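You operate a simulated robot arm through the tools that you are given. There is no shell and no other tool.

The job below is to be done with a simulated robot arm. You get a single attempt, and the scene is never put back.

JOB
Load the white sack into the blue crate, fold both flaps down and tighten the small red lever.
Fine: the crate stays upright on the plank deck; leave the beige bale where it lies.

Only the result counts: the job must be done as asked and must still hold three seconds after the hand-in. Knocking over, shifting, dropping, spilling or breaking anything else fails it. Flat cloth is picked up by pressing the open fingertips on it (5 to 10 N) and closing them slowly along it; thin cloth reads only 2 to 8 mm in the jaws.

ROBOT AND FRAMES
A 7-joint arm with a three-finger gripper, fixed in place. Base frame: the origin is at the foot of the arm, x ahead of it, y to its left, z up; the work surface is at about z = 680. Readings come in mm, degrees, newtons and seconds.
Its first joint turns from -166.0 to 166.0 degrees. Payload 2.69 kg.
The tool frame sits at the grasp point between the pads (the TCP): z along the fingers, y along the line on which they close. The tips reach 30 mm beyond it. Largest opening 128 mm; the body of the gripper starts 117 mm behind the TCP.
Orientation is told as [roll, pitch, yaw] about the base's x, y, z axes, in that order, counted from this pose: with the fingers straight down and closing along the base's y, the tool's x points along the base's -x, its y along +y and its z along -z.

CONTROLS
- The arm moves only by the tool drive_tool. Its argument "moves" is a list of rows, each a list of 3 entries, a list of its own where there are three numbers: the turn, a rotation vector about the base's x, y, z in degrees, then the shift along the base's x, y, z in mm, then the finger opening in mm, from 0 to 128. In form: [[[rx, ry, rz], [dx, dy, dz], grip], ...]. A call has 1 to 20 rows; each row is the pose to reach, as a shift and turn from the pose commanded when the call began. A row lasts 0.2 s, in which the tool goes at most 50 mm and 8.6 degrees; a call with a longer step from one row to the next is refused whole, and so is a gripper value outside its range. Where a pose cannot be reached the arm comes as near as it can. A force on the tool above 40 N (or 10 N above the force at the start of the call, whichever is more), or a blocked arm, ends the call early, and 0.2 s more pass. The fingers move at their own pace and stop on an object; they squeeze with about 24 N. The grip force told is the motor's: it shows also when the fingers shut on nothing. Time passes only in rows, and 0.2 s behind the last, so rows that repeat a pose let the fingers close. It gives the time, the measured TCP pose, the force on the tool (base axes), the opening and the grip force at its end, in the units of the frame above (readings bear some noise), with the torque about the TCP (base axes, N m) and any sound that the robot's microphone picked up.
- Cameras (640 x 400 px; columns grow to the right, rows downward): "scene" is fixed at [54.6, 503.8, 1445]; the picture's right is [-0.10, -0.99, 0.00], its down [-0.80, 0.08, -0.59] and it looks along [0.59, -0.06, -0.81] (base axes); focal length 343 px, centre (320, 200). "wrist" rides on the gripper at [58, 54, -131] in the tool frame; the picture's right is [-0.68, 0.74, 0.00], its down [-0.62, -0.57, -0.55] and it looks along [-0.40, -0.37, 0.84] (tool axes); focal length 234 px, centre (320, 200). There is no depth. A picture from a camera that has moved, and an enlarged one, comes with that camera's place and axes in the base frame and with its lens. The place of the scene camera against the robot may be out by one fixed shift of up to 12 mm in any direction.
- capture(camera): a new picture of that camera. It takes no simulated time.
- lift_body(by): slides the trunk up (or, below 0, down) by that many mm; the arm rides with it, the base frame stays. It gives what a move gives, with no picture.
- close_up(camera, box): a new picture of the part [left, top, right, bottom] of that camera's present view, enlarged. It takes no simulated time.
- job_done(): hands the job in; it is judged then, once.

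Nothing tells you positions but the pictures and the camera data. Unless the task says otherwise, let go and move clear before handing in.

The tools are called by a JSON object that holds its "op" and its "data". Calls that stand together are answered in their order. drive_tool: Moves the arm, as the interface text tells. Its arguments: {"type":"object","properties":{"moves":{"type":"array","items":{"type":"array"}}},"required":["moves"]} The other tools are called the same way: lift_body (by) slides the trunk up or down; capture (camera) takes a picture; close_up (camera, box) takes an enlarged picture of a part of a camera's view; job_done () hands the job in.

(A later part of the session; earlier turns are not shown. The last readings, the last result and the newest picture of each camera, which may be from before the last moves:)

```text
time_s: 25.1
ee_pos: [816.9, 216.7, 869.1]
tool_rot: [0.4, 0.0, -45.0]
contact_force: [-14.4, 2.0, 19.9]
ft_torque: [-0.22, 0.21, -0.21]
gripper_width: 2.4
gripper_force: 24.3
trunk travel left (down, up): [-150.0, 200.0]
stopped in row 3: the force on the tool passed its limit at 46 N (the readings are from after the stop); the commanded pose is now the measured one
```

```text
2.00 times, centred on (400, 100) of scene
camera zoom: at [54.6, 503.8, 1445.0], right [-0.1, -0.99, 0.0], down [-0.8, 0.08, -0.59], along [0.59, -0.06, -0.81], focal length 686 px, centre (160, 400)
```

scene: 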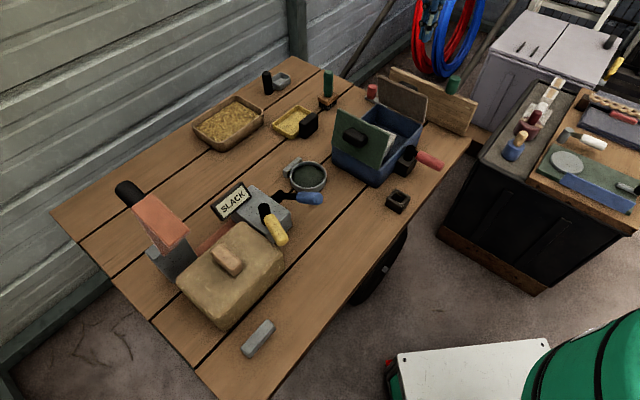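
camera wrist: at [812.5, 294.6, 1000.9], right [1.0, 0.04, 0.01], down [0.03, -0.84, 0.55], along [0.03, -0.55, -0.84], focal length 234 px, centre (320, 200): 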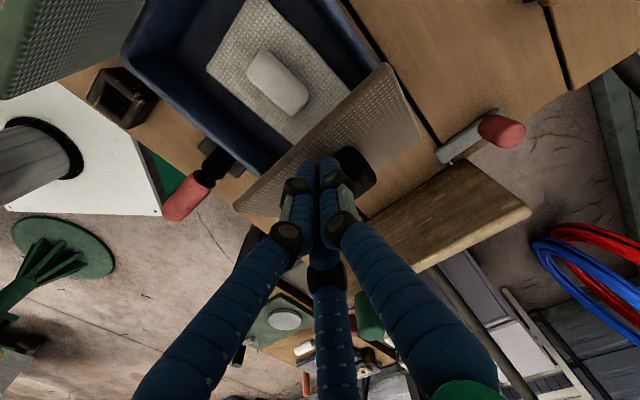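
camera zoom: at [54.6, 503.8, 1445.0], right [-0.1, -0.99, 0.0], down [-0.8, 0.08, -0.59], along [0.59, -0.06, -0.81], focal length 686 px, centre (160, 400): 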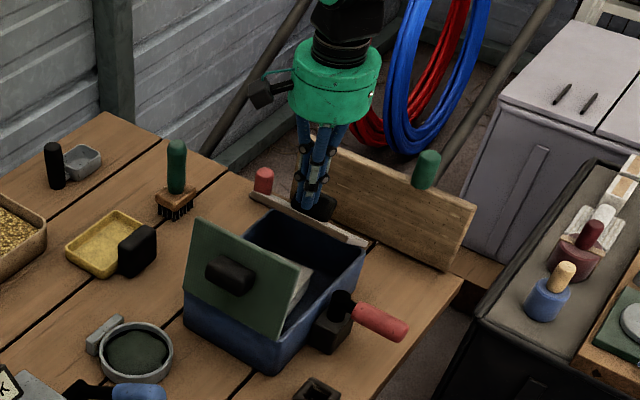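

The fingertip caught on the edge of the handle, since the force pointed inward and up. The flap is at about 47° now. I'll slide closer to its free edge and continue along a wider arc.

{"op": "drive_tool", "data": {"moves": [[[0, 0, 0], [0, 0, 5], 0], [[0, 0, 0], [-5.7, 5.7, 7], 0], [[0, 0, 0], [-12, 12, -3], 0], [[0, 0, 0], [-19, 19, -14], 0], [[0, 0, 0], [-23, 23, -23], 0], [[0, 0, 0], [-26.4, 26.4, -33], 0], [[0, 0, 0], [-29, 29, -43], 0], [[0, 0, 0], [-31, 31, -54], 0]]}}

{"op": "capture", "data": {"camera": "wrist"}}

{"op": "close_up", "data": {"camera": "scene", "box": [310, 0, 490, 200]}}

```text
time_s: 26.9
ee_pos: [787.0, 247.9, 813.4]
tool_rot: [0.4, 0.0, -45.1]
contact_force: [-0.7, -0.1, -0.3]
ft_torque: [-0.01, 0.03, -0.01]
gripper_width: 2.2
gripper_force: 23.6
trunk travel left (down, up): [-150.0, 200.0]
```

```text
taken
camera wrist: at [782.6, 326.1, 943.7], right [1.0, 0.04, 0.0], down [0.03, -0.84, 0.55], along [0.03, -0.55, -0.84], focal length 234 px, centre (320, 200)
```

wrist: 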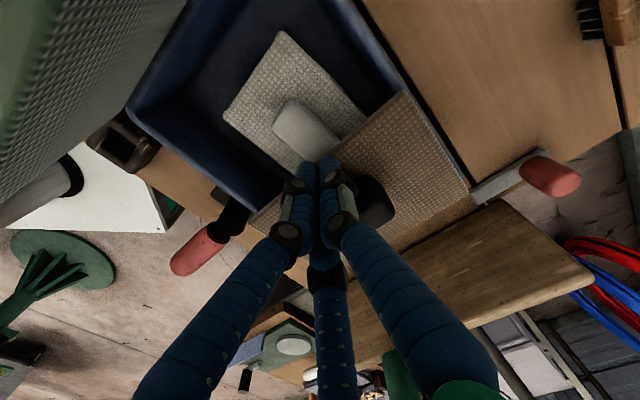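

```text
2.00 times, centred on (400, 100) of scene
camera zoom: at [54.6, 503.8, 1445.0], right [-0.1, -0.99, 0.0], down [-0.8, 0.08, -0.59], along [0.59, -0.06, -0.81], focal length 686 px, centre (160, 400)
```

zoom: 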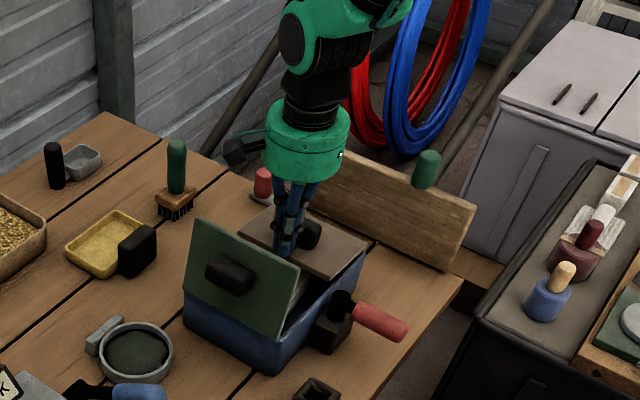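

The flap is almost flat, so I'll press it down the rest of the way gently.

{"op": "drive_tool", "data": {"moves": [[[0, 0, 0], [-1, 1, -5], 0], [[0, 0, 0], [-1.5, 1.5, -9], 0], [[0, 0, 0], [-2, 2, -13], 0], [[0, 0, 0], [-2, 2, -17], 0], [[0, 0, 0], [-2, 2, -17], 0]]}}

{"op": "capture", "data": {"camera": "wrist"}}

{"op": "close_up", "data": {"camera": "scene", "box": [310, 50, 470, 200]}}

```text
time_s: 28.1
ee_pos: [784.6, 250.3, 799.2]
tool_rot: [0.2, -0.1, -45.1]
contact_force: [-10.7, -6.0, 24.7]
ft_torque: [-0.36, 0.15, -0.16]
gripper_width: 6.1
gripper_force: 23.3
trunk travel left (down, up): [-150.0, 200.0]
```

```text
taken
camera wrist: at [779.8, 327.6, 929.2], right [1.0, 0.04, 0.0], down [0.03, -0.84, 0.55], along [0.03, -0.55, -0.84], focal length 234 px, centre (320, 200)
```

wrist: 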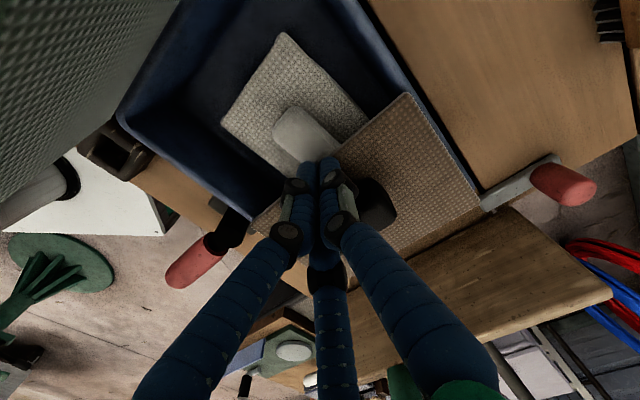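

```text
2.67 times, centred on (390, 125) of scene
camera zoom: at [54.6, 503.8, 1445.0], right [-0.1, -0.99, 0.0], down [-0.8, 0.08, -0.59], along [0.59, -0.06, -0.81], focal length 915 px, centre (133, 400)
```

zoom: 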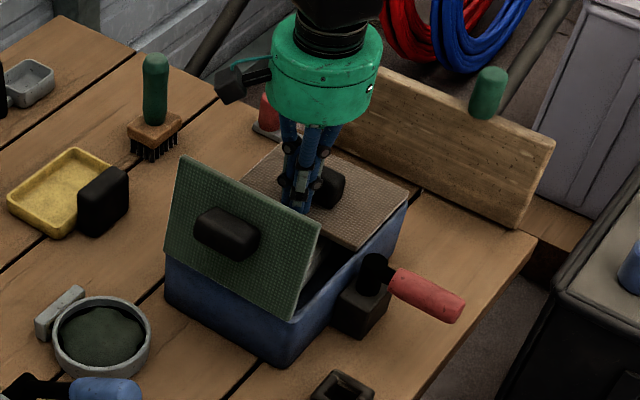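

The flap now resists at about 25 N and looks flat. I'll lift off and see whether it stays down.

{"op": "drive_tool", "data": {"moves": [[[0, 0, 0], [0, 0, 8], 0], [[0, 0, 0], [0, 0, 30], 0], [[0, 0, 0], [0, 0, 70], 0], [[0, 0, 0], [0, 0, 115], 0], [[0, 0, 0], [0, 0, 160], 0], [[0, 0, 0], [0, 0, 195], 0], [[0, 0, 0], [0, 0, 205], 0], [[0, 0, 0], [0, 0, 205], 0]]}}

{"op": "capture", "data": {"camera": "wrist"}}

{"op": "capture", "data": {"camera": "scene"}}

{"op": "close_up", "data": {"camera": "scene", "box": [310, 50, 470, 200]}}

```text
time_s: 29.9
ee_pos: [784.4, 249.1, 999.6]
tool_rot: [0.2, 0.0, -45.1]
contact_force: [-0.1, 0.5, 0.0]
ft_torque: [-0.02, 0.02, -0.01]
gripper_width: 2.3
gripper_force: 23.5
trunk travel left (down, up): [-150.0, 200.0]
```

```text
taken
camera wrist: at [780.7, 327.4, 1131.6], right [1.0, 0.04, 0.0], down [0.03, -0.84, 0.55], along [0.03, -0.55, -0.84], focal length 234 px, centre (320, 200)
```

wrist: 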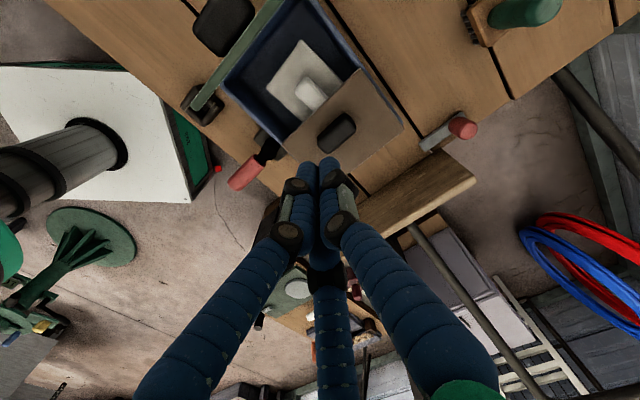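

```text
taken
```

scene: 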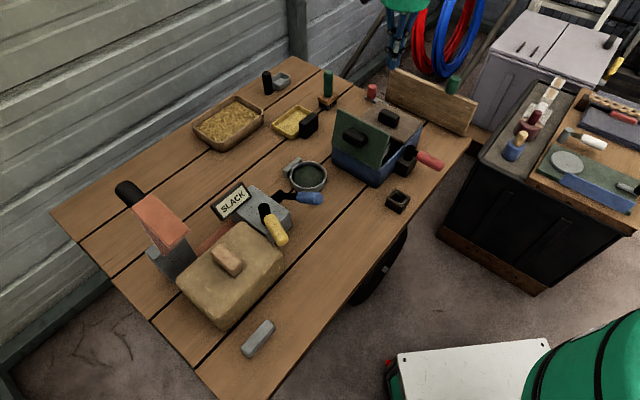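

```text
2.67 times, centred on (390, 125) of scene
camera zoom: at [54.6, 503.8, 1445.0], right [-0.1, -0.99, 0.0], down [-0.8, 0.08, -0.59], along [0.59, -0.06, -0.81], focal length 915 px, centre (133, 400)
```

zoom: 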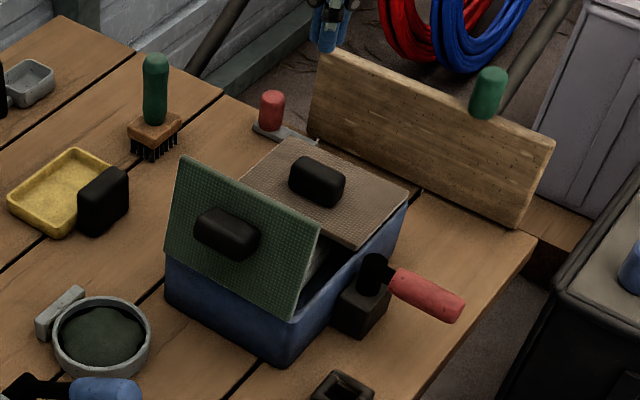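

The brown flap stays flat and the crate hasn't moved. Next is the green flap, so I'll measure it from here.

{"op": "close_up", "data": {"camera": "wrist", "box": [140, 0, 460, 200]}}

```text
2.00 times, centred on (300, 100) of wrist
camera zoom: at [780.7, 327.4, 1131.6], right [1.0, 0.04, 0.0], down [0.03, -0.84, 0.55], along [0.03, -0.55, -0.84], focal length 468 px, centre (360, 400)
```

zoom: 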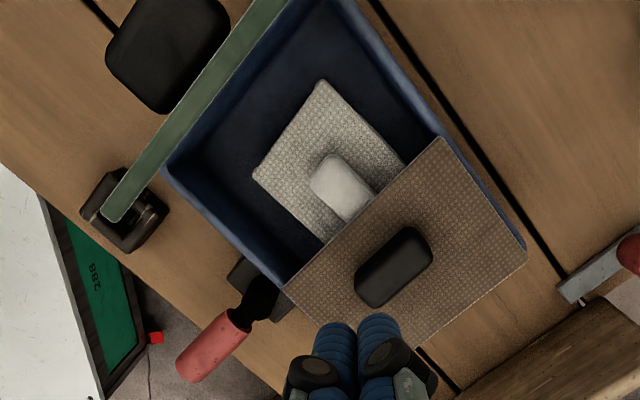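

The green flap mirrors the brown one, with its hinge at u≈240 and its top edge at u≈272, z≈875. I'll cross over it at height and come down on its outer side.

{"op": "drive_tool", "data": {"moves": [[[0, 0, 0], [-15, 15, 0], 0], [[0, 0, 0], [-40, 40, 0], 0], [[0, 0, 0], [-65, 65, 0], 0], [[0, 0, 0], [-90, 90, 0], 0], [[0, 0, 0], [-115, 115, 0], 0], [[0, 0, 0], [-134, 134, 0], 0], [[0, 0, 0], [-134, 134, -25], 0], [[0, 0, 0], [-134, 134, -55], 0], [[0, 0, 0], [-134, 134, -80], 0], [[0, 0, 0], [-134, 134, -98], 0], [[0, 0, 0], [-134, 134, -100], 0], [[0, 0, 0], [-134, 134, -100], 0]]}}

{"op": "capture", "data": {"camera": "wrist"}}

{"op": "close_up", "data": {"camera": "scene", "box": [310, 50, 470, 200]}}

```text
time_s: 32.5
ee_pos: [650.4, 384.5, 900.9]
tool_rot: [0.2, 0.0, -45.0]
contact_force: [0.3, -0.5, -0.1]
ft_torque: [-0.02, 0.0, 0.03]
gripper_width: 2.1
gripper_force: 23.8
trunk travel left (down, up): [-150.0, 200.0]
```

```text
taken
camera wrist: at [646.2, 461.5, 1032.0], right [1.0, 0.04, 0.0], down [0.03, -0.84, 0.55], along [0.03, -0.55, -0.84], focal length 234 px, centre (320, 200)
```

wrist: 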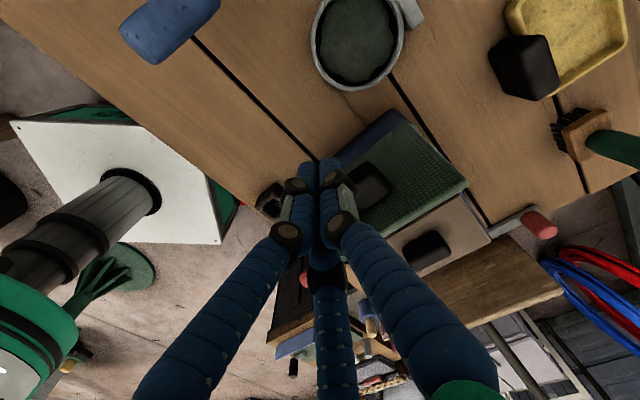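

```text
2.67 times, centred on (390, 125) of scene
camera zoom: at [54.6, 503.8, 1445.0], right [-0.1, -0.99, 0.0], down [-0.8, 0.08, -0.59], along [0.59, -0.06, -0.81], focal length 915 px, centre (133, 400)
```

zoom: 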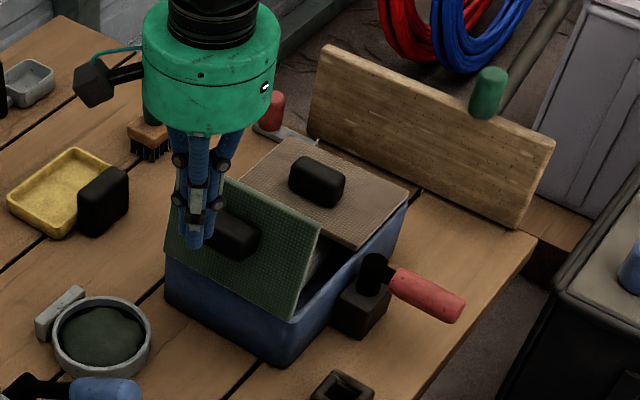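

{"op": "drive_tool", "data": {"moves": [[[0, 0, 0], [21.2, -21.2, 0], 0], [[0, 0, 0], [35.4, -35.4, 0], 0], [[0, 0, 0], [46, -46, -2], 0], [[0, 0, 0], [58, -58, -4], 0], [[0, 0, 0], [68.6, -68.6, -6.5], 0], [[0, 0, 0], [78.5, -78.5, -13], 0], [[0, 0, 0], [87, -87, -22.5], 0]]}}

{"op": "capture", "data": {"camera": "wrist"}}

{"op": "close_up", "data": {"camera": "scene", "box": [310, 50, 470, 200]}}

```text
time_s: 34.1
ee_pos: [737.6, 295.7, 877.2]
tool_rot: [0.2, 0.0, -45.0]
contact_force: [0.5, -0.2, 2.0]
ft_torque: [-0.04, -0.03, 0.02]
gripper_width: 2.0
gripper_force: 23.8
trunk travel left (down, up): [-150.0, 200.0]
```

```text
taken
camera wrist: at [733.7, 374.1, 1009.3], right [1.0, 0.04, 0.0], down [0.03, -0.84, 0.55], along [0.03, -0.55, -0.84], focal length 234 px, centre (320, 200)
```

wrist: 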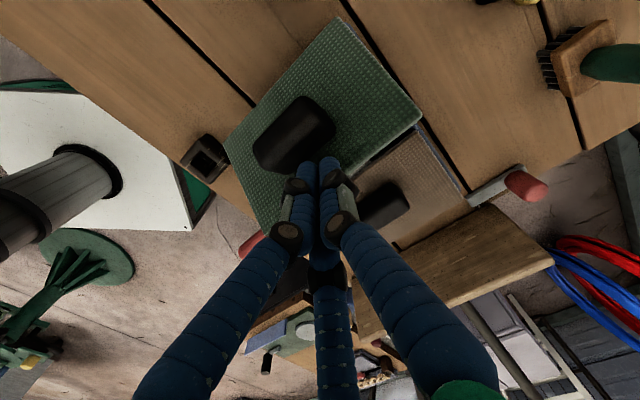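

```text
2.67 times, centred on (390, 125) of scene
camera zoom: at [54.6, 503.8, 1445.0], right [-0.1, -0.99, 0.0], down [-0.8, 0.08, -0.59], along [0.59, -0.06, -0.81], focal length 915 px, centre (133, 400)
```

zoom: 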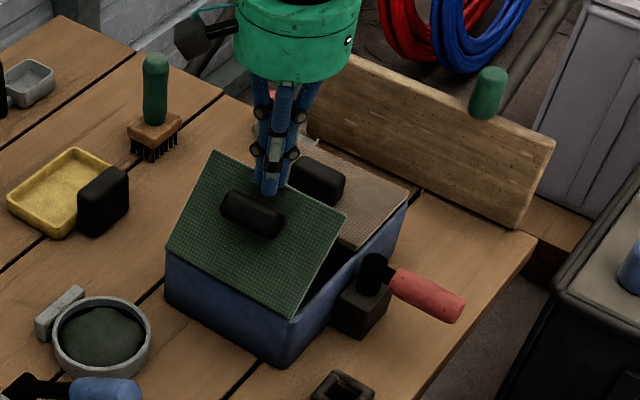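

The green flap is about 45° down with almost no force, so I'll continue the arc.

{"op": "drive_tool", "data": {"moves": [[[0, 0, 0], [8.5, -8.5, -12], 0], [[0, 0, 0], [15, -15, -23], 0], [[0, 0, 0], [19, -19, -33], 0], [[0, 0, 0], [22.5, -22.5, -42.5], 0], [[0, 0, 0], [25, -25, -52], 0], [[0, 0, 0], [27, -27, -63], 0], [[0, 0, 0], [28, -28, -70], 0], [[0, 0, 0], [28, -28, -76], 0], [[0, 0, 0], [28, -28, -79], 0]]}}

{"op": "capture", "data": {"camera": "wrist"}}

{"op": "close_up", "data": {"camera": "scene", "box": [310, 50, 470, 200]}}

```text
time_s: 36.1
ee_pos: [769.3, 268.7, 802.7]
tool_rot: [0.7, -0.2, -44.9]
contact_force: [6.1, -1.4, 1.8]
ft_torque: [0.01, 0.01, 0.0]
gripper_width: 2.4
gripper_force: 24.1
trunk travel left (down, up): [-150.0, 200.0]
stopped in row 9: the force on the tool passed its limit at 41 N (the readings are from after the stop); the commanded pose is now the measured one
```

```text
taken
camera wrist: at [764.6, 346.1, 934.0], right [1.0, 0.04, 0.01], down [0.03, -0.84, 0.54], along [0.03, -0.54, -0.84], focal length 234 px, centre (320, 200)
```

wrist: 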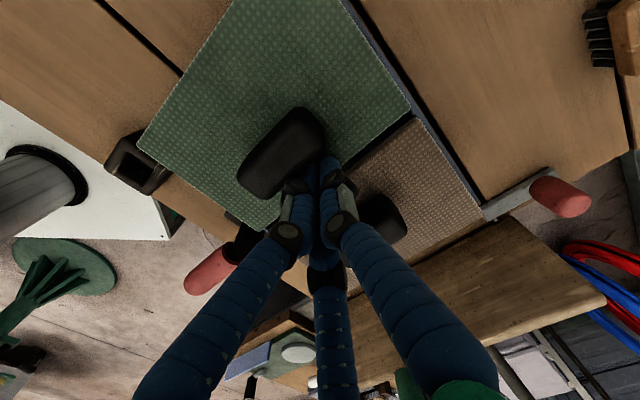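

```text
2.67 times, centred on (390, 125) of scene
camera zoom: at [54.6, 503.8, 1445.0], right [-0.1, -0.99, 0.0], down [-0.8, 0.08, -0.59], along [0.59, -0.06, -0.81], focal length 915 px, centre (133, 400)
```

zoom: 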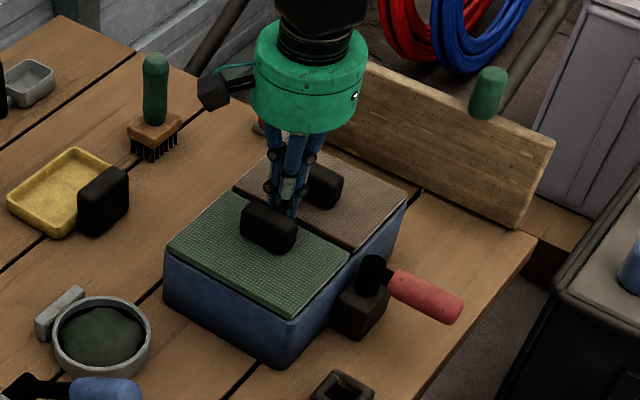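

Both flaps look flat. I'll lift off and check.

{"op": "drive_tool", "data": {"moves": [[[0, 0, 0], [0, 0, 8], 0], [[0, 0, 0], [0, 0, 30], 0], [[0, 0, 0], [0, 0, 70], 0], [[0, 0, 0], [0, 0, 115], 0], [[0, 0, 0], [0, 0, 160], 0], [[0, 0, 0], [0, 0, 195], 0], [[0, 0, 0], [0, 0, 200], 0], [[0, 0, 0], [0, 0, 200], 0]]}}

{"op": "capture", "data": {"camera": "wrist"}}

{"op": "capture", "data": {"camera": "scene"}}

{"op": "close_up", "data": {"camera": "scene", "box": [320, 90, 450, 190]}}

```text
time_s: 37.9
ee_pos: [767.1, 269.0, 1001.7]
tool_rot: [0.6, -0.2, -44.9]
contact_force: [-0.3, -0.5, -0.6]
ft_torque: [-0.02, 0.0, 0.0]
gripper_width: 2.0
gripper_force: 23.9
trunk travel left (down, up): [-150.0, 200.0]
```

```text
taken
camera wrist: at [763.8, 345.8, 1133.9], right [1.0, 0.04, 0.01], down [0.03, -0.84, 0.55], along [0.03, -0.54, -0.84], focal length 234 px, centre (320, 200)
```

wrist: 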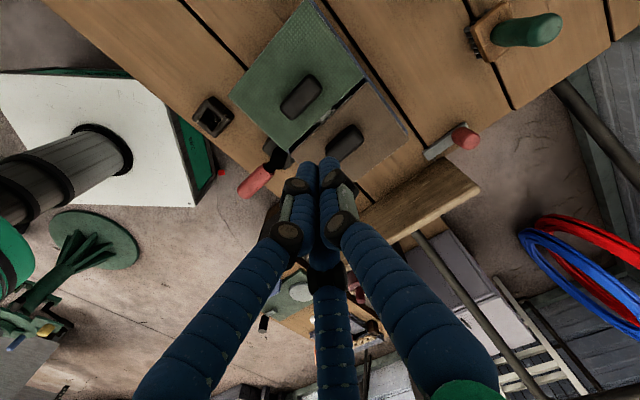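

```text
taken
```

scene: 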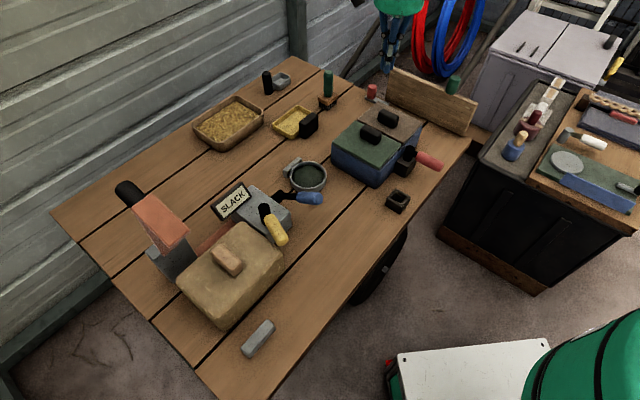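

```text
4.00 times, centred on (385, 140) of scene
camera zoom: at [54.6, 503.8, 1445.0], right [-0.1, -0.99, 0.0], down [-0.8, 0.08, -0.59], along [0.59, -0.06, -0.81], focal length 1372 px, centre (60, 440)
```

zoom: 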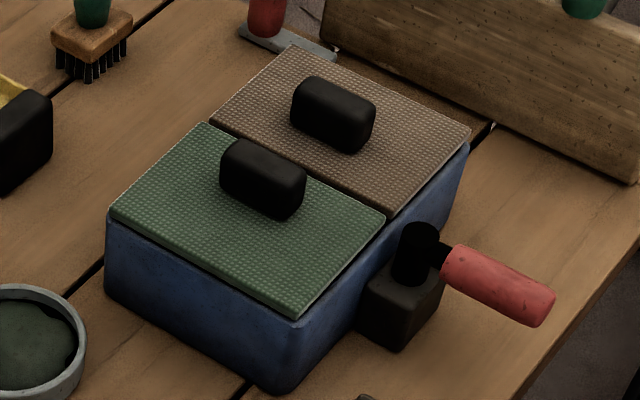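

Both flaps lie flat and nothing else has moved. Next is the small red lever on the crate's right side, so I'll look at it closely.

{"op": "close_up", "data": {"camera": "wrist", "box": [190, 80, 350, 220]}}

{"op": "close_up", "data": {"camera": "scene", "box": [385, 135, 455, 190]}}

```text
2.86 times, centred on (270, 150) of wrist
camera zoom: at [763.8, 345.8, 1133.9], right [1.0, 0.04, 0.01], down [0.03, -0.84, 0.55], along [0.03, -0.54, -0.84], focal length 669 px, centre (463, 343)
```

zoom: 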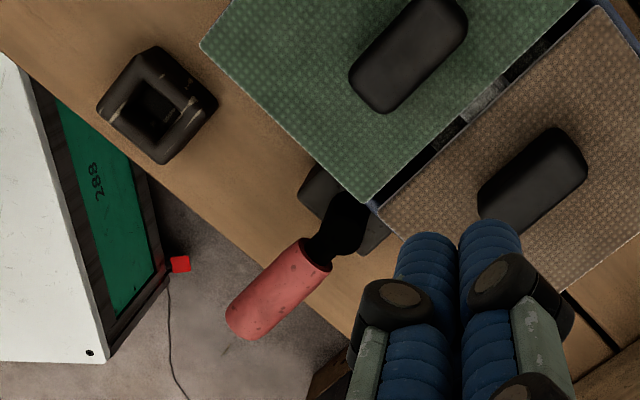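

```text
7.27 times, centred on (420, 162) of scene
camera zoom: at [54.6, 503.8, 1445.0], right [-0.1, -0.99, 0.0], down [-0.8, 0.08, -0.59], along [0.59, -0.06, -0.81], focal length 2494 px, centre (-407, 473)
```

zoom: 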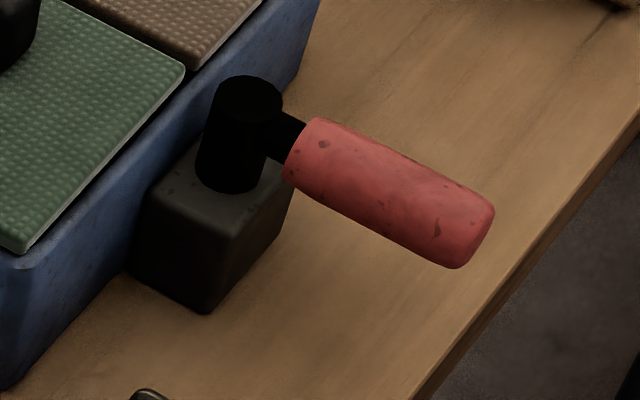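

The lever turns on a vertical post at about (703, 187). Its red handle points straight out from the crate side, with its end at about (632, 119, 757). I'll move beside the handle's far side, ready to turn it clockwise as seen from above.

{"op": "drive_tool", "data": {"moves": [[[-0.2, 0.1, 0], [-15, -28, 0], 0], [[-0.4, 0.2, 0], [-30, -57, 0], 0], [[-0.6, 0.2, 0], [-46, -88, 0], 0], [[-0.6, 0.2, 0], [-62, -118, 0], 0], [[-0.6, 0.2, 0], [-76, -147, 0], 0], [[-0.6, 0.2, 0], [-86, -172, 0], 0], [[-0.6, 0.2, 0], [-86, -172, -30], 0], [[-0.6, 0.2, 0], [-86, -172, -70], 0], [[-0.6, 0.2, 0], [-86, -172, -110], 0], [[-0.6, 0.2, 0], [-86, -172, -140], 0], [[-0.6, 0.2, 0], [-86, -172, -150], 0], [[-0.6, 0.2, 0], [-86, -172, -150], 0]]}}

{"op": "capture", "data": {"camera": "wrist"}}

{"op": "close_up", "data": {"camera": "scene", "box": [360, 60, 500, 220]}}

```text
time_s: 40.5
ee_pos: [682.6, 96.7, 851.9]
tool_rot: [0.0, -0.5, -45.0]
contact_force: [0.5, -0.4, 1.0]
ft_torque: [0.03, 0.02, 0.04]
gripper_width: 2.0
gripper_force: 24.4
trunk travel left (down, up): [-150.0, 200.0]
```

```text
taken
camera wrist: at [677.9, 175.8, 982.3], right [1.0, 0.04, 0.0], down [0.03, -0.83, 0.55], along [0.03, -0.55, -0.83], focal length 234 px, centre (320, 200)
```

wrist: 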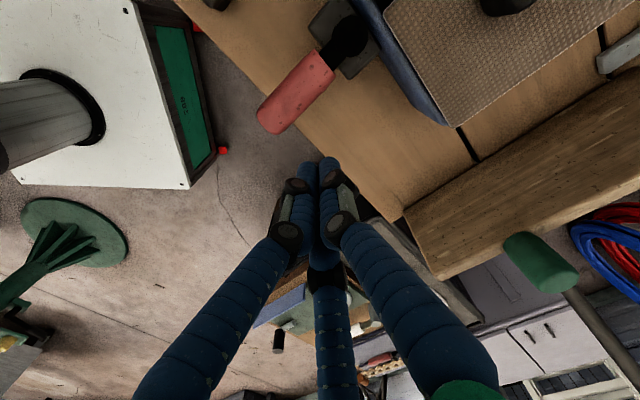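

```text
2.50 times, centred on (430, 140) of scene
camera zoom: at [54.6, 503.8, 1445.0], right [-0.1, -0.99, 0.0], down [-0.8, 0.08, -0.59], along [0.59, -0.06, -0.81], focal length 858 px, centre (45, 350)
```

zoom: 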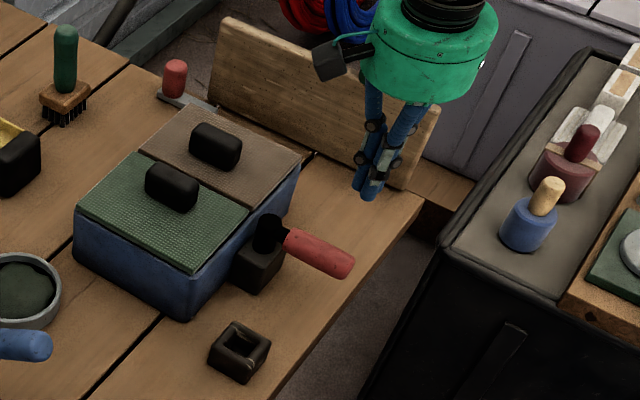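

My estimates agree: post at about (701, 184), handle end at about (635, 116). The fingertips are clear of the handle, so I'll descend beside it.

{"op": "drive_tool", "data": {"moves": [[[0, 0, 0], [0, 0, -25], 0], [[0, 0, 0], [0, 0, -50], 0], [[0, 0, 0], [0, 0, -72], 0], [[0, 0, 0], [0, 0, -82], 0], [[0, 0, 0], [0, 0, -84], 0], [[0, 0, 0], [0, 0, -84], 0]]}}

{"op": "capture", "data": {"camera": "wrist"}}

{"op": "close_up", "data": {"camera": "scene", "box": [360, 60, 500, 220]}}

```text
time_s: 41.9
ee_pos: [682.3, 95.5, 769.0]
tool_rot: [0.0, -0.6, -45.0]
contact_force: [0.2, 0.0, 0.0]
ft_torque: [0.02, -0.01, 0.04]
gripper_width: 2.0
gripper_force: 24.7
trunk travel left (down, up): [-150.0, 200.0]
```

```text
taken
camera wrist: at [678.4, 175.7, 899.3], right [1.0, 0.04, 0.01], down [0.03, -0.83, 0.55], along [0.03, -0.55, -0.83], focal length 234 px, centre (320, 200)
```

wrist: 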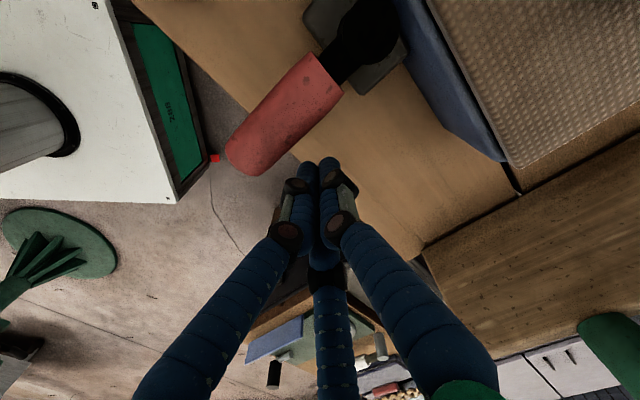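

```text
2.50 times, centred on (430, 140) of scene
camera zoom: at [54.6, 503.8, 1445.0], right [-0.1, -0.99, 0.0], down [-0.8, 0.08, -0.59], along [0.59, -0.06, -0.81], focal length 858 px, centre (45, 350)
```

zoom: 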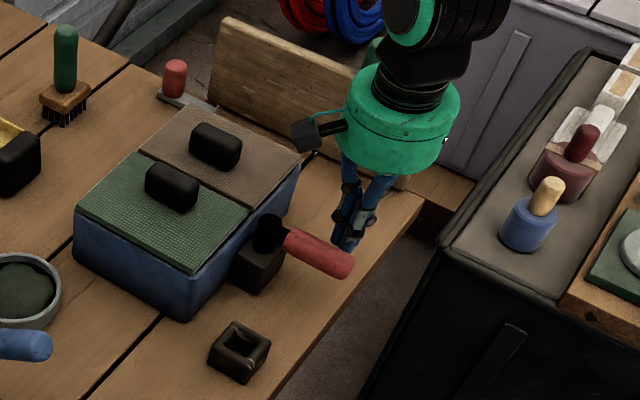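

{"op": "drive_tool", "data": {"moves": [[[0, 0, 0], [-5, 5, 0], 0], [[0, 0, 0], [-10, 10, 0], 0], [[0, 0, 0], [-14, 14, 0], 0], [[0, 0, 0], [-17, 17, 0], 0], [[0, 0, 0], [-20, 20, 0], 0]]}}

{"op": "close_up", "data": {"camera": "scene", "box": [360, 60, 500, 220]}}

{"op": "capture", "data": {"camera": "wrist"}}

```text
time_s: 43.1
ee_pos: [662.3, 116.5, 767.9]
tool_rot: [0.1, -0.4, -45.0]
contact_force: [4.2, -2.2, 2.6]
ft_torque: [-0.01, -0.01, -0.01]
gripper_width: 2.1
gripper_force: 23.9
trunk travel left (down, up): [-150.0, 200.0]
```

```text
2.50 times, centred on (430, 140) of scene
camera zoom: at [54.6, 503.8, 1445.0], right [-0.1, -0.99, 0.0], down [-0.8, 0.08, -0.59], along [0.59, -0.06, -0.81], focal length 858 px, centre (45, 350)
```

zoom: 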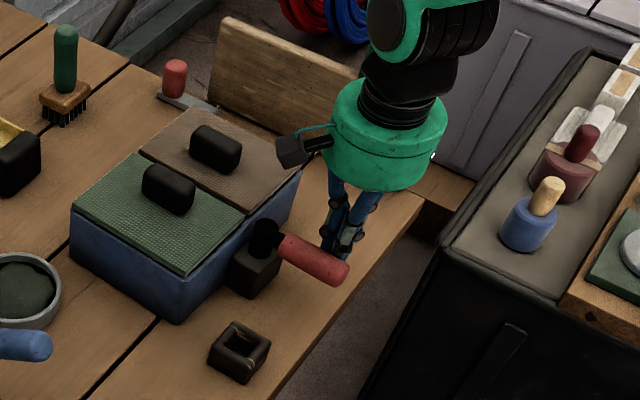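

```text
taken
camera wrist: at [658.2, 195.6, 899.0], right [1.0, 0.04, 0.0], down [0.03, -0.83, 0.55], along [0.03, -0.55, -0.83], focal length 234 px, centre (320, 200)
```

wrist: 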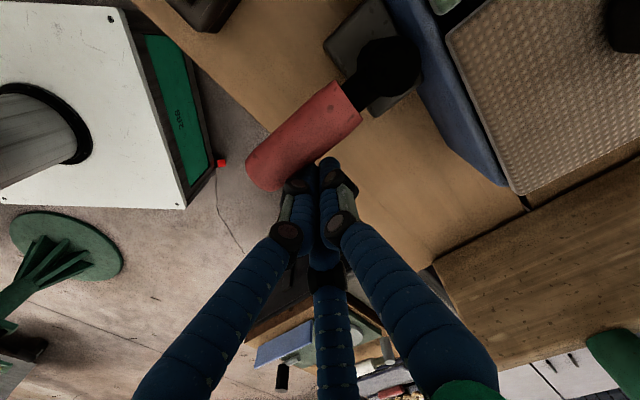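

The handle did not turn about its post. Instead the crate seems to have slid a few millimetres under about 5 N. I'll back off and compare before pushing again.

{"op": "close_up", "data": {"camera": "scene", "box": [320, 90, 450, 190]}}

{"op": "close_up", "data": {"camera": "scene", "box": [385, 135, 455, 190]}}

{"op": "close_up", "data": {"camera": "scene", "box": [190, 170, 330, 260]}}

```text
4.00 times, centred on (385, 140) of scene
camera zoom: at [54.6, 503.8, 1445.0], right [-0.1, -0.99, 0.0], down [-0.8, 0.08, -0.59], along [0.59, -0.06, -0.81], focal length 1372 px, centre (60, 440)
```

zoom: 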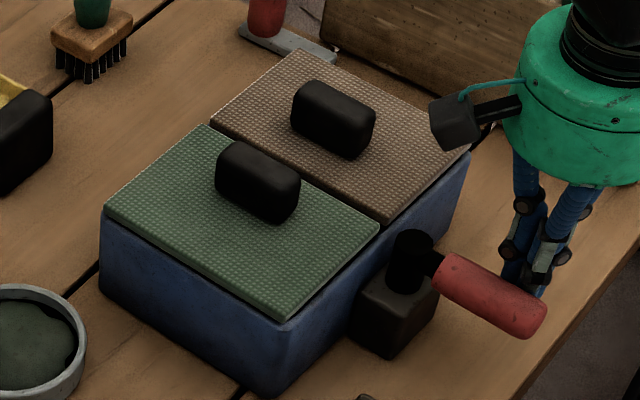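

```text
7.27 times, centred on (420, 162) of scene
camera zoom: at [54.6, 503.8, 1445.0], right [-0.1, -0.99, 0.0], down [-0.8, 0.08, -0.59], along [0.59, -0.06, -0.81], focal length 2494 px, centre (-407, 473)
```

zoom: 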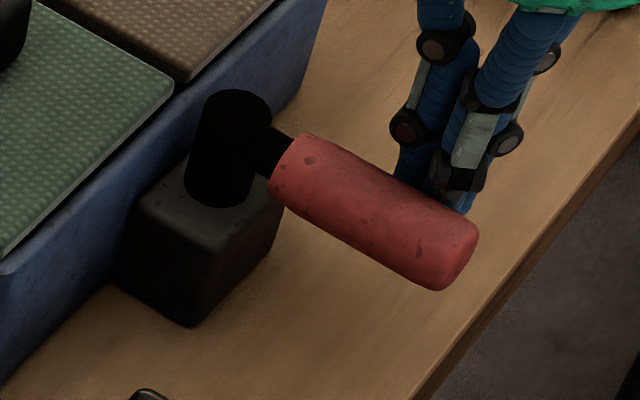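

```text
4.44 times, centred on (260, 215) of scene
camera zoom: at [54.6, 503.8, 1445.0], right [-0.1, -0.99, 0.0], down [-0.8, 0.08, -0.59], along [0.59, -0.06, -0.81], focal length 1524 px, centre (587, 133)
```

zoom: 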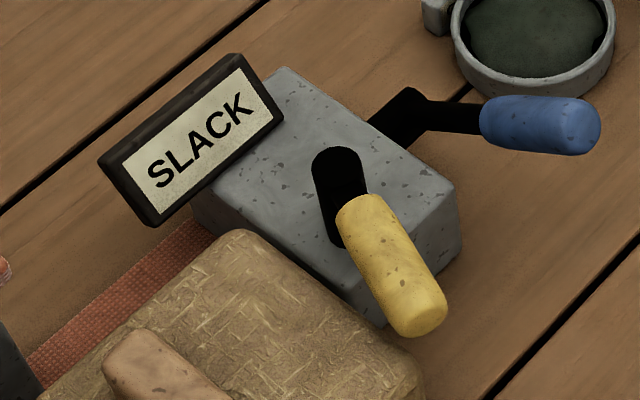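

The crate yawed about 2° and the lever held fast against it, so it doesn't yield clockwise at low force. I'll try the other side with a gentle counter-clockwise push, going over the handle first.

{"op": "drive_tool", "data": {"moves": [[[0, 0, 0], [7, -7, 0], 0], [[0, 0, 0], [10, -10, 20], 0], [[0, 0, 0], [10, -10, 62], 0], [[0, 0, 0], [-12, 12, 64], 0], [[0, 0, 0], [-36, 36, 64], 0], [[0, 0, 0], [-58, 58, 64], 0], [[0, 0, 0], [-62, 62, 62], 0], [[0, 0, 0], [-62, 62, 30], 0], [[0, 0, 0], [-62, 62, 5], 0], [[0, 0, 0], [-62, 62, 0], 0], [[0, 0, 0], [-62, 62, 0], 0]]}}

{"op": "capture", "data": {"camera": "wrist"}}

{"op": "close_up", "data": {"camera": "scene", "box": [340, 80, 480, 200]}}

```text
time_s: 45.5
ee_pos: [601.4, 178.1, 769.0]
tool_rot: [0.0, -0.5, -45.0]
contact_force: [1.0, 0.2, -0.9]
ft_torque: [-0.01, -0.02, 0.01]
gripper_width: 2.1
gripper_force: 23.8
trunk travel left (down, up): [-150.0, 200.0]
```

```text
taken
camera wrist: at [596.6, 257.7, 899.4], right [1.0, 0.04, 0.01], down [0.03, -0.83, 0.55], along [0.03, -0.55, -0.83], focal length 234 px, centre (320, 200)
```

wrist: 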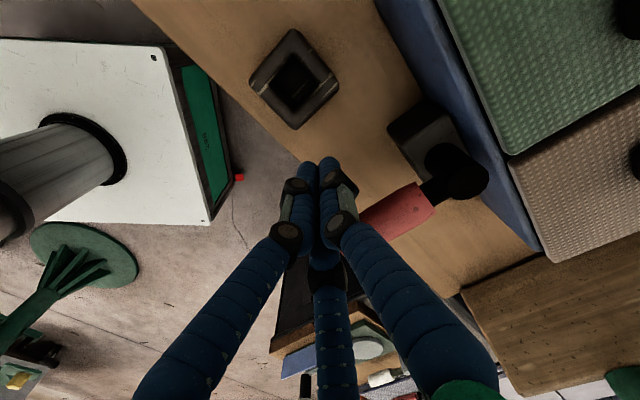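

```text
3.33 times, centred on (410, 140) of scene
camera zoom: at [54.6, 503.8, 1445.0], right [-0.1, -0.99, 0.0], down [-0.8, 0.08, -0.59], along [0.59, -0.06, -0.81], focal length 1143 px, centre (20, 400)
```

zoom: 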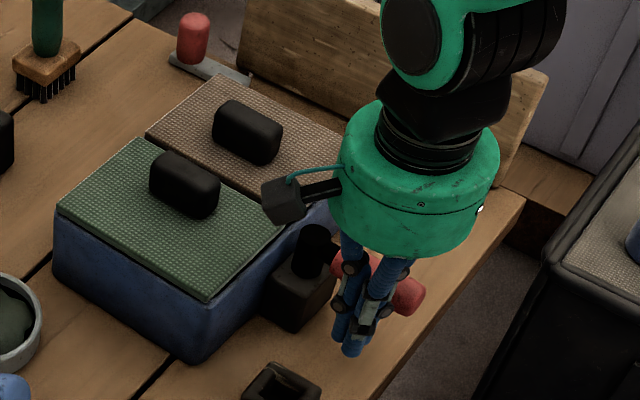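

{"op": "drive_tool", "data": {"moves": [[[0, 0, 0], [6, -6, 0], 0], [[0, 0, 0], [12, -12, 0], 0], [[0, 0, 0], [15, -15, 0], 0], [[0, 0, 0], [18, -18, 0], 0], [[0, 0, 0], [21, -21, 0], 0], [[0, 0, 0], [24, -24, 0], 0]]}}

{"op": "close_up", "data": {"camera": "scene", "box": [340, 80, 480, 200]}}

{"op": "capture", "data": {"camera": "wrist"}}

```text
time_s: 46.9
ee_pos: [623.8, 154.9, 769.2]
tool_rot: [0.0, -0.5, -45.0]
contact_force: [-0.3, 0.6, 0.2]
ft_torque: [-0.01, -0.03, 0.02]
gripper_width: 2.1
gripper_force: 23.9
trunk travel left (down, up): [-150.0, 200.0]
```

```text
3.33 times, centred on (410, 140) of scene
camera zoom: at [54.6, 503.8, 1445.0], right [-0.1, -0.99, 0.0], down [-0.8, 0.08, -0.59], along [0.59, -0.06, -0.81], focal length 1143 px, centre (20, 400)
```

zoom: 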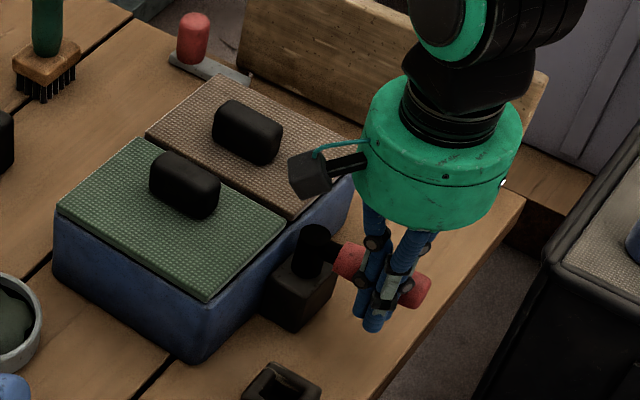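

```text
taken
camera wrist: at [620.3, 233.7, 898.9], right [1.0, 0.04, 0.0], down [0.03, -0.83, 0.55], along [0.03, -0.55, -0.83], focal length 234 px, centre (320, 200)
```

wrist: 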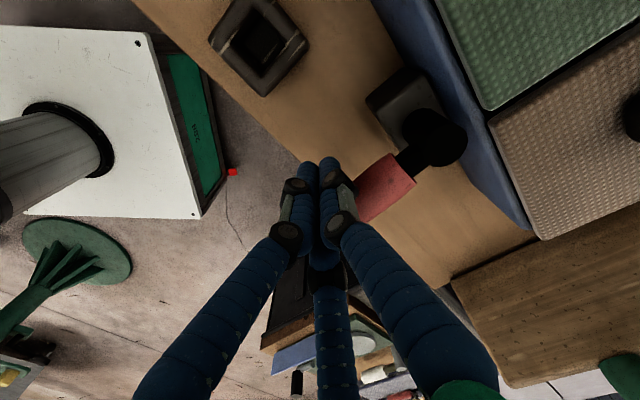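

There's no resistance and the crate is still. I'll keep going gently in this direction.

{"op": "drive_tool", "data": {"moves": [[[0, 0, 0], [3, -3, 0], 0], [[0, 0, 0], [6, -6, 0], 0], [[0, 0, 0], [9, -9, 0], 0], [[0, 0, 0], [12, -12, 0], 0]]}}

{"op": "close_up", "data": {"camera": "scene", "box": [340, 80, 480, 200]}}

{"op": "capture", "data": {"camera": "wrist"}}

```text
time_s: 47.9
ee_pos: [636.7, 143.1, 769.5]
tool_rot: [-0.1, -0.5, -44.9]
contact_force: [0.4, 0.7, 0.9]
ft_torque: [-0.02, 0.01, 0.02]
gripper_width: 2.1
gripper_force: 23.9
trunk travel left (down, up): [-150.0, 200.0]
```

```text
3.33 times, centred on (410, 140) of scene
camera zoom: at [54.6, 503.8, 1445.0], right [-0.1, -0.99, 0.0], down [-0.8, 0.08, -0.59], along [0.59, -0.06, -0.81], focal length 1143 px, centre (20, 400)
```

zoom: 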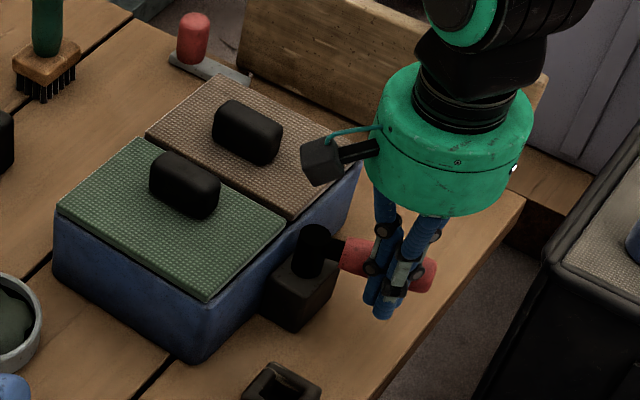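

```text
taken
camera wrist: at [632.2, 221.8, 899.4], right [1.0, 0.04, 0.01], down [0.03, -0.83, 0.55], along [0.03, -0.55, -0.83], focal length 234 px, centre (320, 200)
```

wrist: 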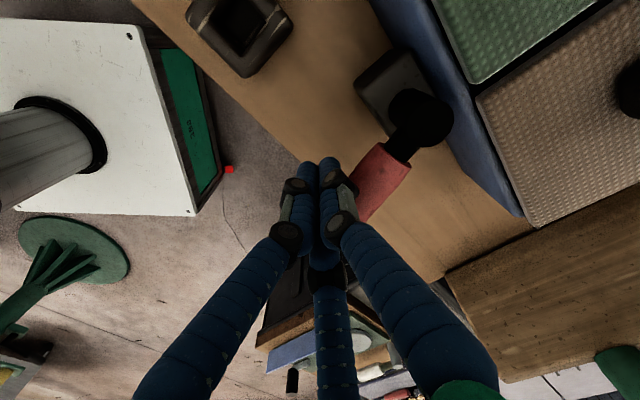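

The handle turns freely counter-clockwise and the crate stays put, so clockwise was its hard stop and its travel is the other way. I'll follow its arc and watch the force, the sound and the sign.

{"op": "drive_tool", "data": {"moves": [[[0, 0, 0], [6.8, -7.4, 0], 0], [[0, 0, 0], [12, -12, 0], 0], [[0, 0, 0], [17, -16, 0], 0], [[0, 0, 0], [22.6, -19.4, 0], 0], [[0, 0, 0], [29, -23, 0], 0], [[0, 0, 0], [35, -25.5, 0], 0], [[0, 0, 0], [40.9, -27, 0], 0]]}}

{"op": "close_up", "data": {"camera": "scene", "box": [340, 80, 480, 200]}}

{"op": "capture", "data": {"camera": "wrist"}}

{"op": "capture", "data": {"camera": "scene"}}

```text
time_s: 49.5
ee_pos: [676.5, 115.1, 768.3]
tool_rot: [0.0, -0.5, -45.0]
contact_force: [-0.2, 0.1, -0.4]
ft_torque: [-0.04, 0.0, 0.03]
gripper_width: 2.4
gripper_force: 23.9
trunk travel left (down, up): [-150.0, 200.0]
```

```text
3.33 times, centred on (410, 140) of scene
camera zoom: at [54.6, 503.8, 1445.0], right [-0.1, -0.99, 0.0], down [-0.8, 0.08, -0.59], along [0.59, -0.06, -0.81], focal length 1143 px, centre (20, 400)
```

zoom: 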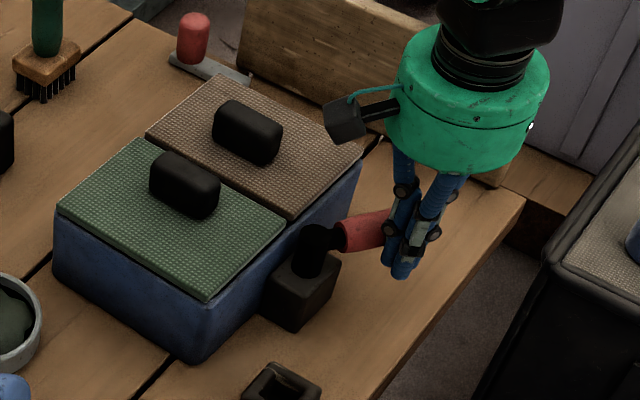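

```text
taken
camera wrist: at [673.2, 194.7, 899.2], right [1.0, 0.04, 0.01], down [0.03, -0.83, 0.55], along [0.03, -0.55, -0.83], focal length 234 px, centre (320, 200)
```

wrist: 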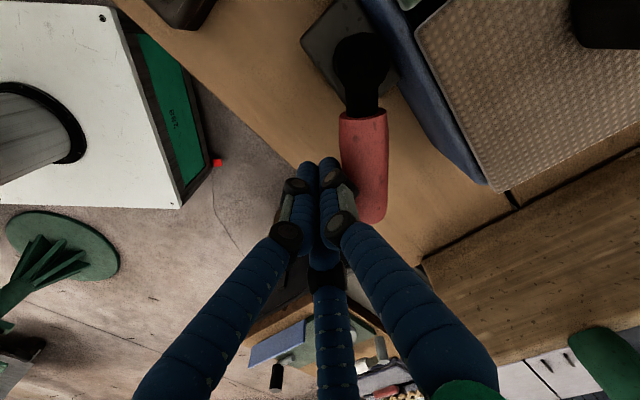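

```text
taken
```

scene: 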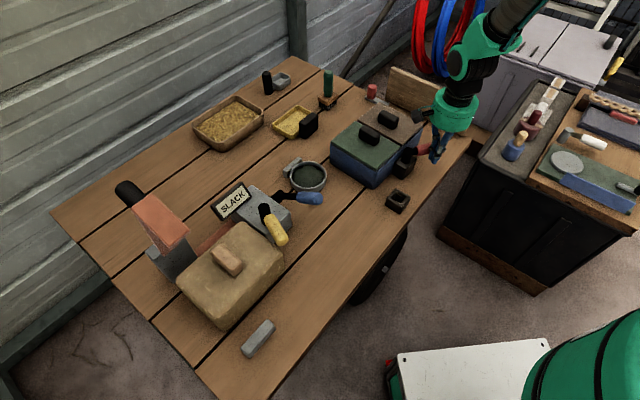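

The handle has turned about 45° and the crate is still. I'll continue the arc in smaller pieces to catch the stop.

{"op": "drive_tool", "data": {"moves": [[[0, 0, 0], [6, -1.5, 0], 0], [[0, 0, 0], [13, -2, 0], 0], [[0, 0, 0], [20.5, -1.7, 0], 0], [[0, 0, 0], [27, -1, 0], 0], [[0, 0, 0], [33.5, 0, 0], 0]]}}

{"op": "close_up", "data": {"camera": "scene", "box": [340, 80, 480, 200]}}

{"op": "capture", "data": {"camera": "wrist"}}

```text
time_s: 50.7
ee_pos: [711.4, 116.9, 769.2]
tool_rot: [-0.1, -0.5, -45.0]
contact_force: [-2.9, -2.0, -1.4]
ft_torque: [-0.03, 0.05, 0.04]
gripper_width: 2.5
gripper_force: 23.8
trunk travel left (down, up): [-150.0, 200.0]
```

```text
3.33 times, centred on (410, 140) of scene
camera zoom: at [54.6, 503.8, 1445.0], right [-0.1, -0.99, 0.0], down [-0.8, 0.08, -0.59], along [0.59, -0.06, -0.81], focal length 1143 px, centre (20, 400)
```

zoom: 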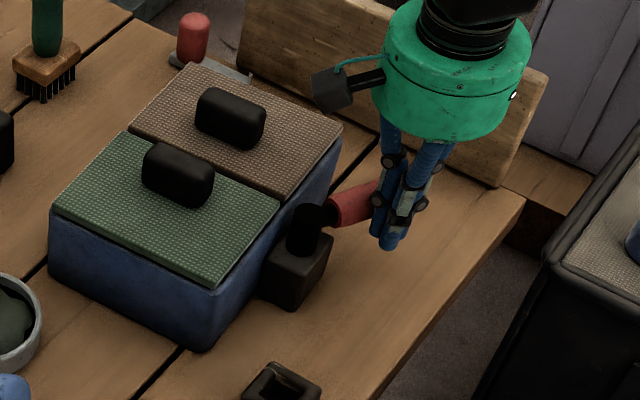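

```text
taken
camera wrist: at [707.1, 195.0, 899.3], right [1.0, 0.04, 0.01], down [0.03, -0.83, 0.55], along [0.03, -0.55, -0.83], focal length 234 px, centre (320, 200)
```

wrist: 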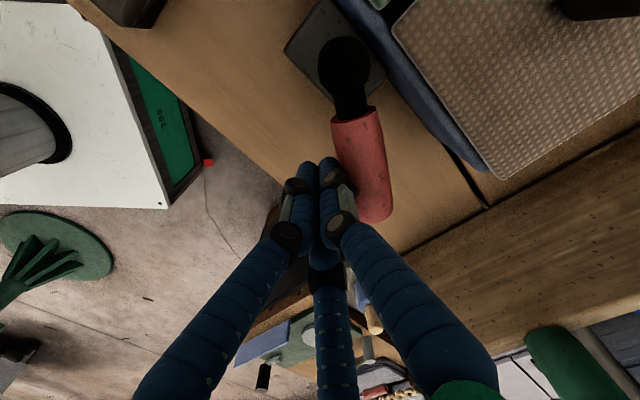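

The lever turned about 58° relative to the crate. Then it met a stop and the crate began to yaw, so I'll stop pushing here. I'll check the sign and the crate.

{"op": "close_up", "data": {"camera": "scene", "box": [190, 170, 330, 260]}}

{"op": "close_up", "data": {"camera": "scene", "box": [385, 125, 455, 180]}}

{"op": "close_up", "data": {"camera": "wrist", "box": [270, 0, 510, 240]}}

```text
4.44 times, centred on (260, 215) of scene
camera zoom: at [54.6, 503.8, 1445.0], right [-0.1, -0.99, 0.0], down [-0.8, 0.08, -0.59], along [0.59, -0.06, -0.81], focal length 1524 px, centre (587, 133)
```

zoom: 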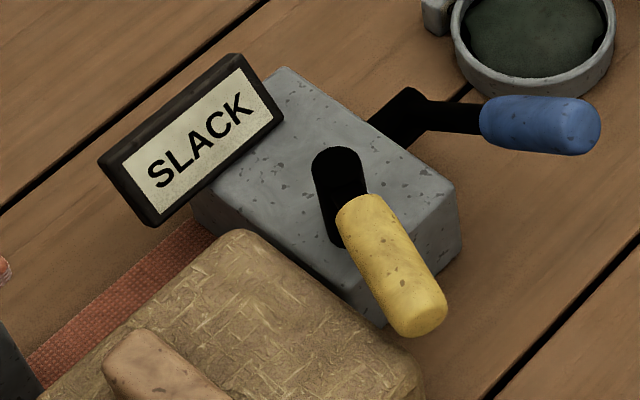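

```text
7.27 times, centred on (420, 152) of scene
camera zoom: at [54.6, 503.8, 1445.0], right [-0.1, -0.99, 0.0], down [-0.8, 0.08, -0.59], along [0.59, -0.06, -0.81], focal length 2494 px, centre (-407, 546)
```

zoom: 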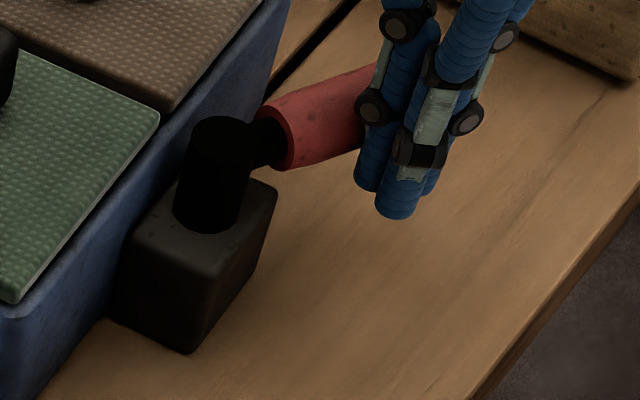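

```text
1.67 times, centred on (390, 120) of wrist
camera zoom: at [707.1, 195.0, 899.3], right [1.0, 0.04, 0.01], down [0.03, -0.83, 0.55], along [0.03, -0.55, -0.83], focal length 390 px, centre (203, 333)
```

zoom: 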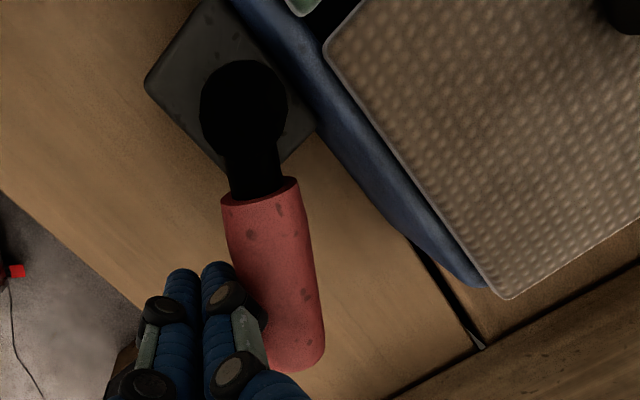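

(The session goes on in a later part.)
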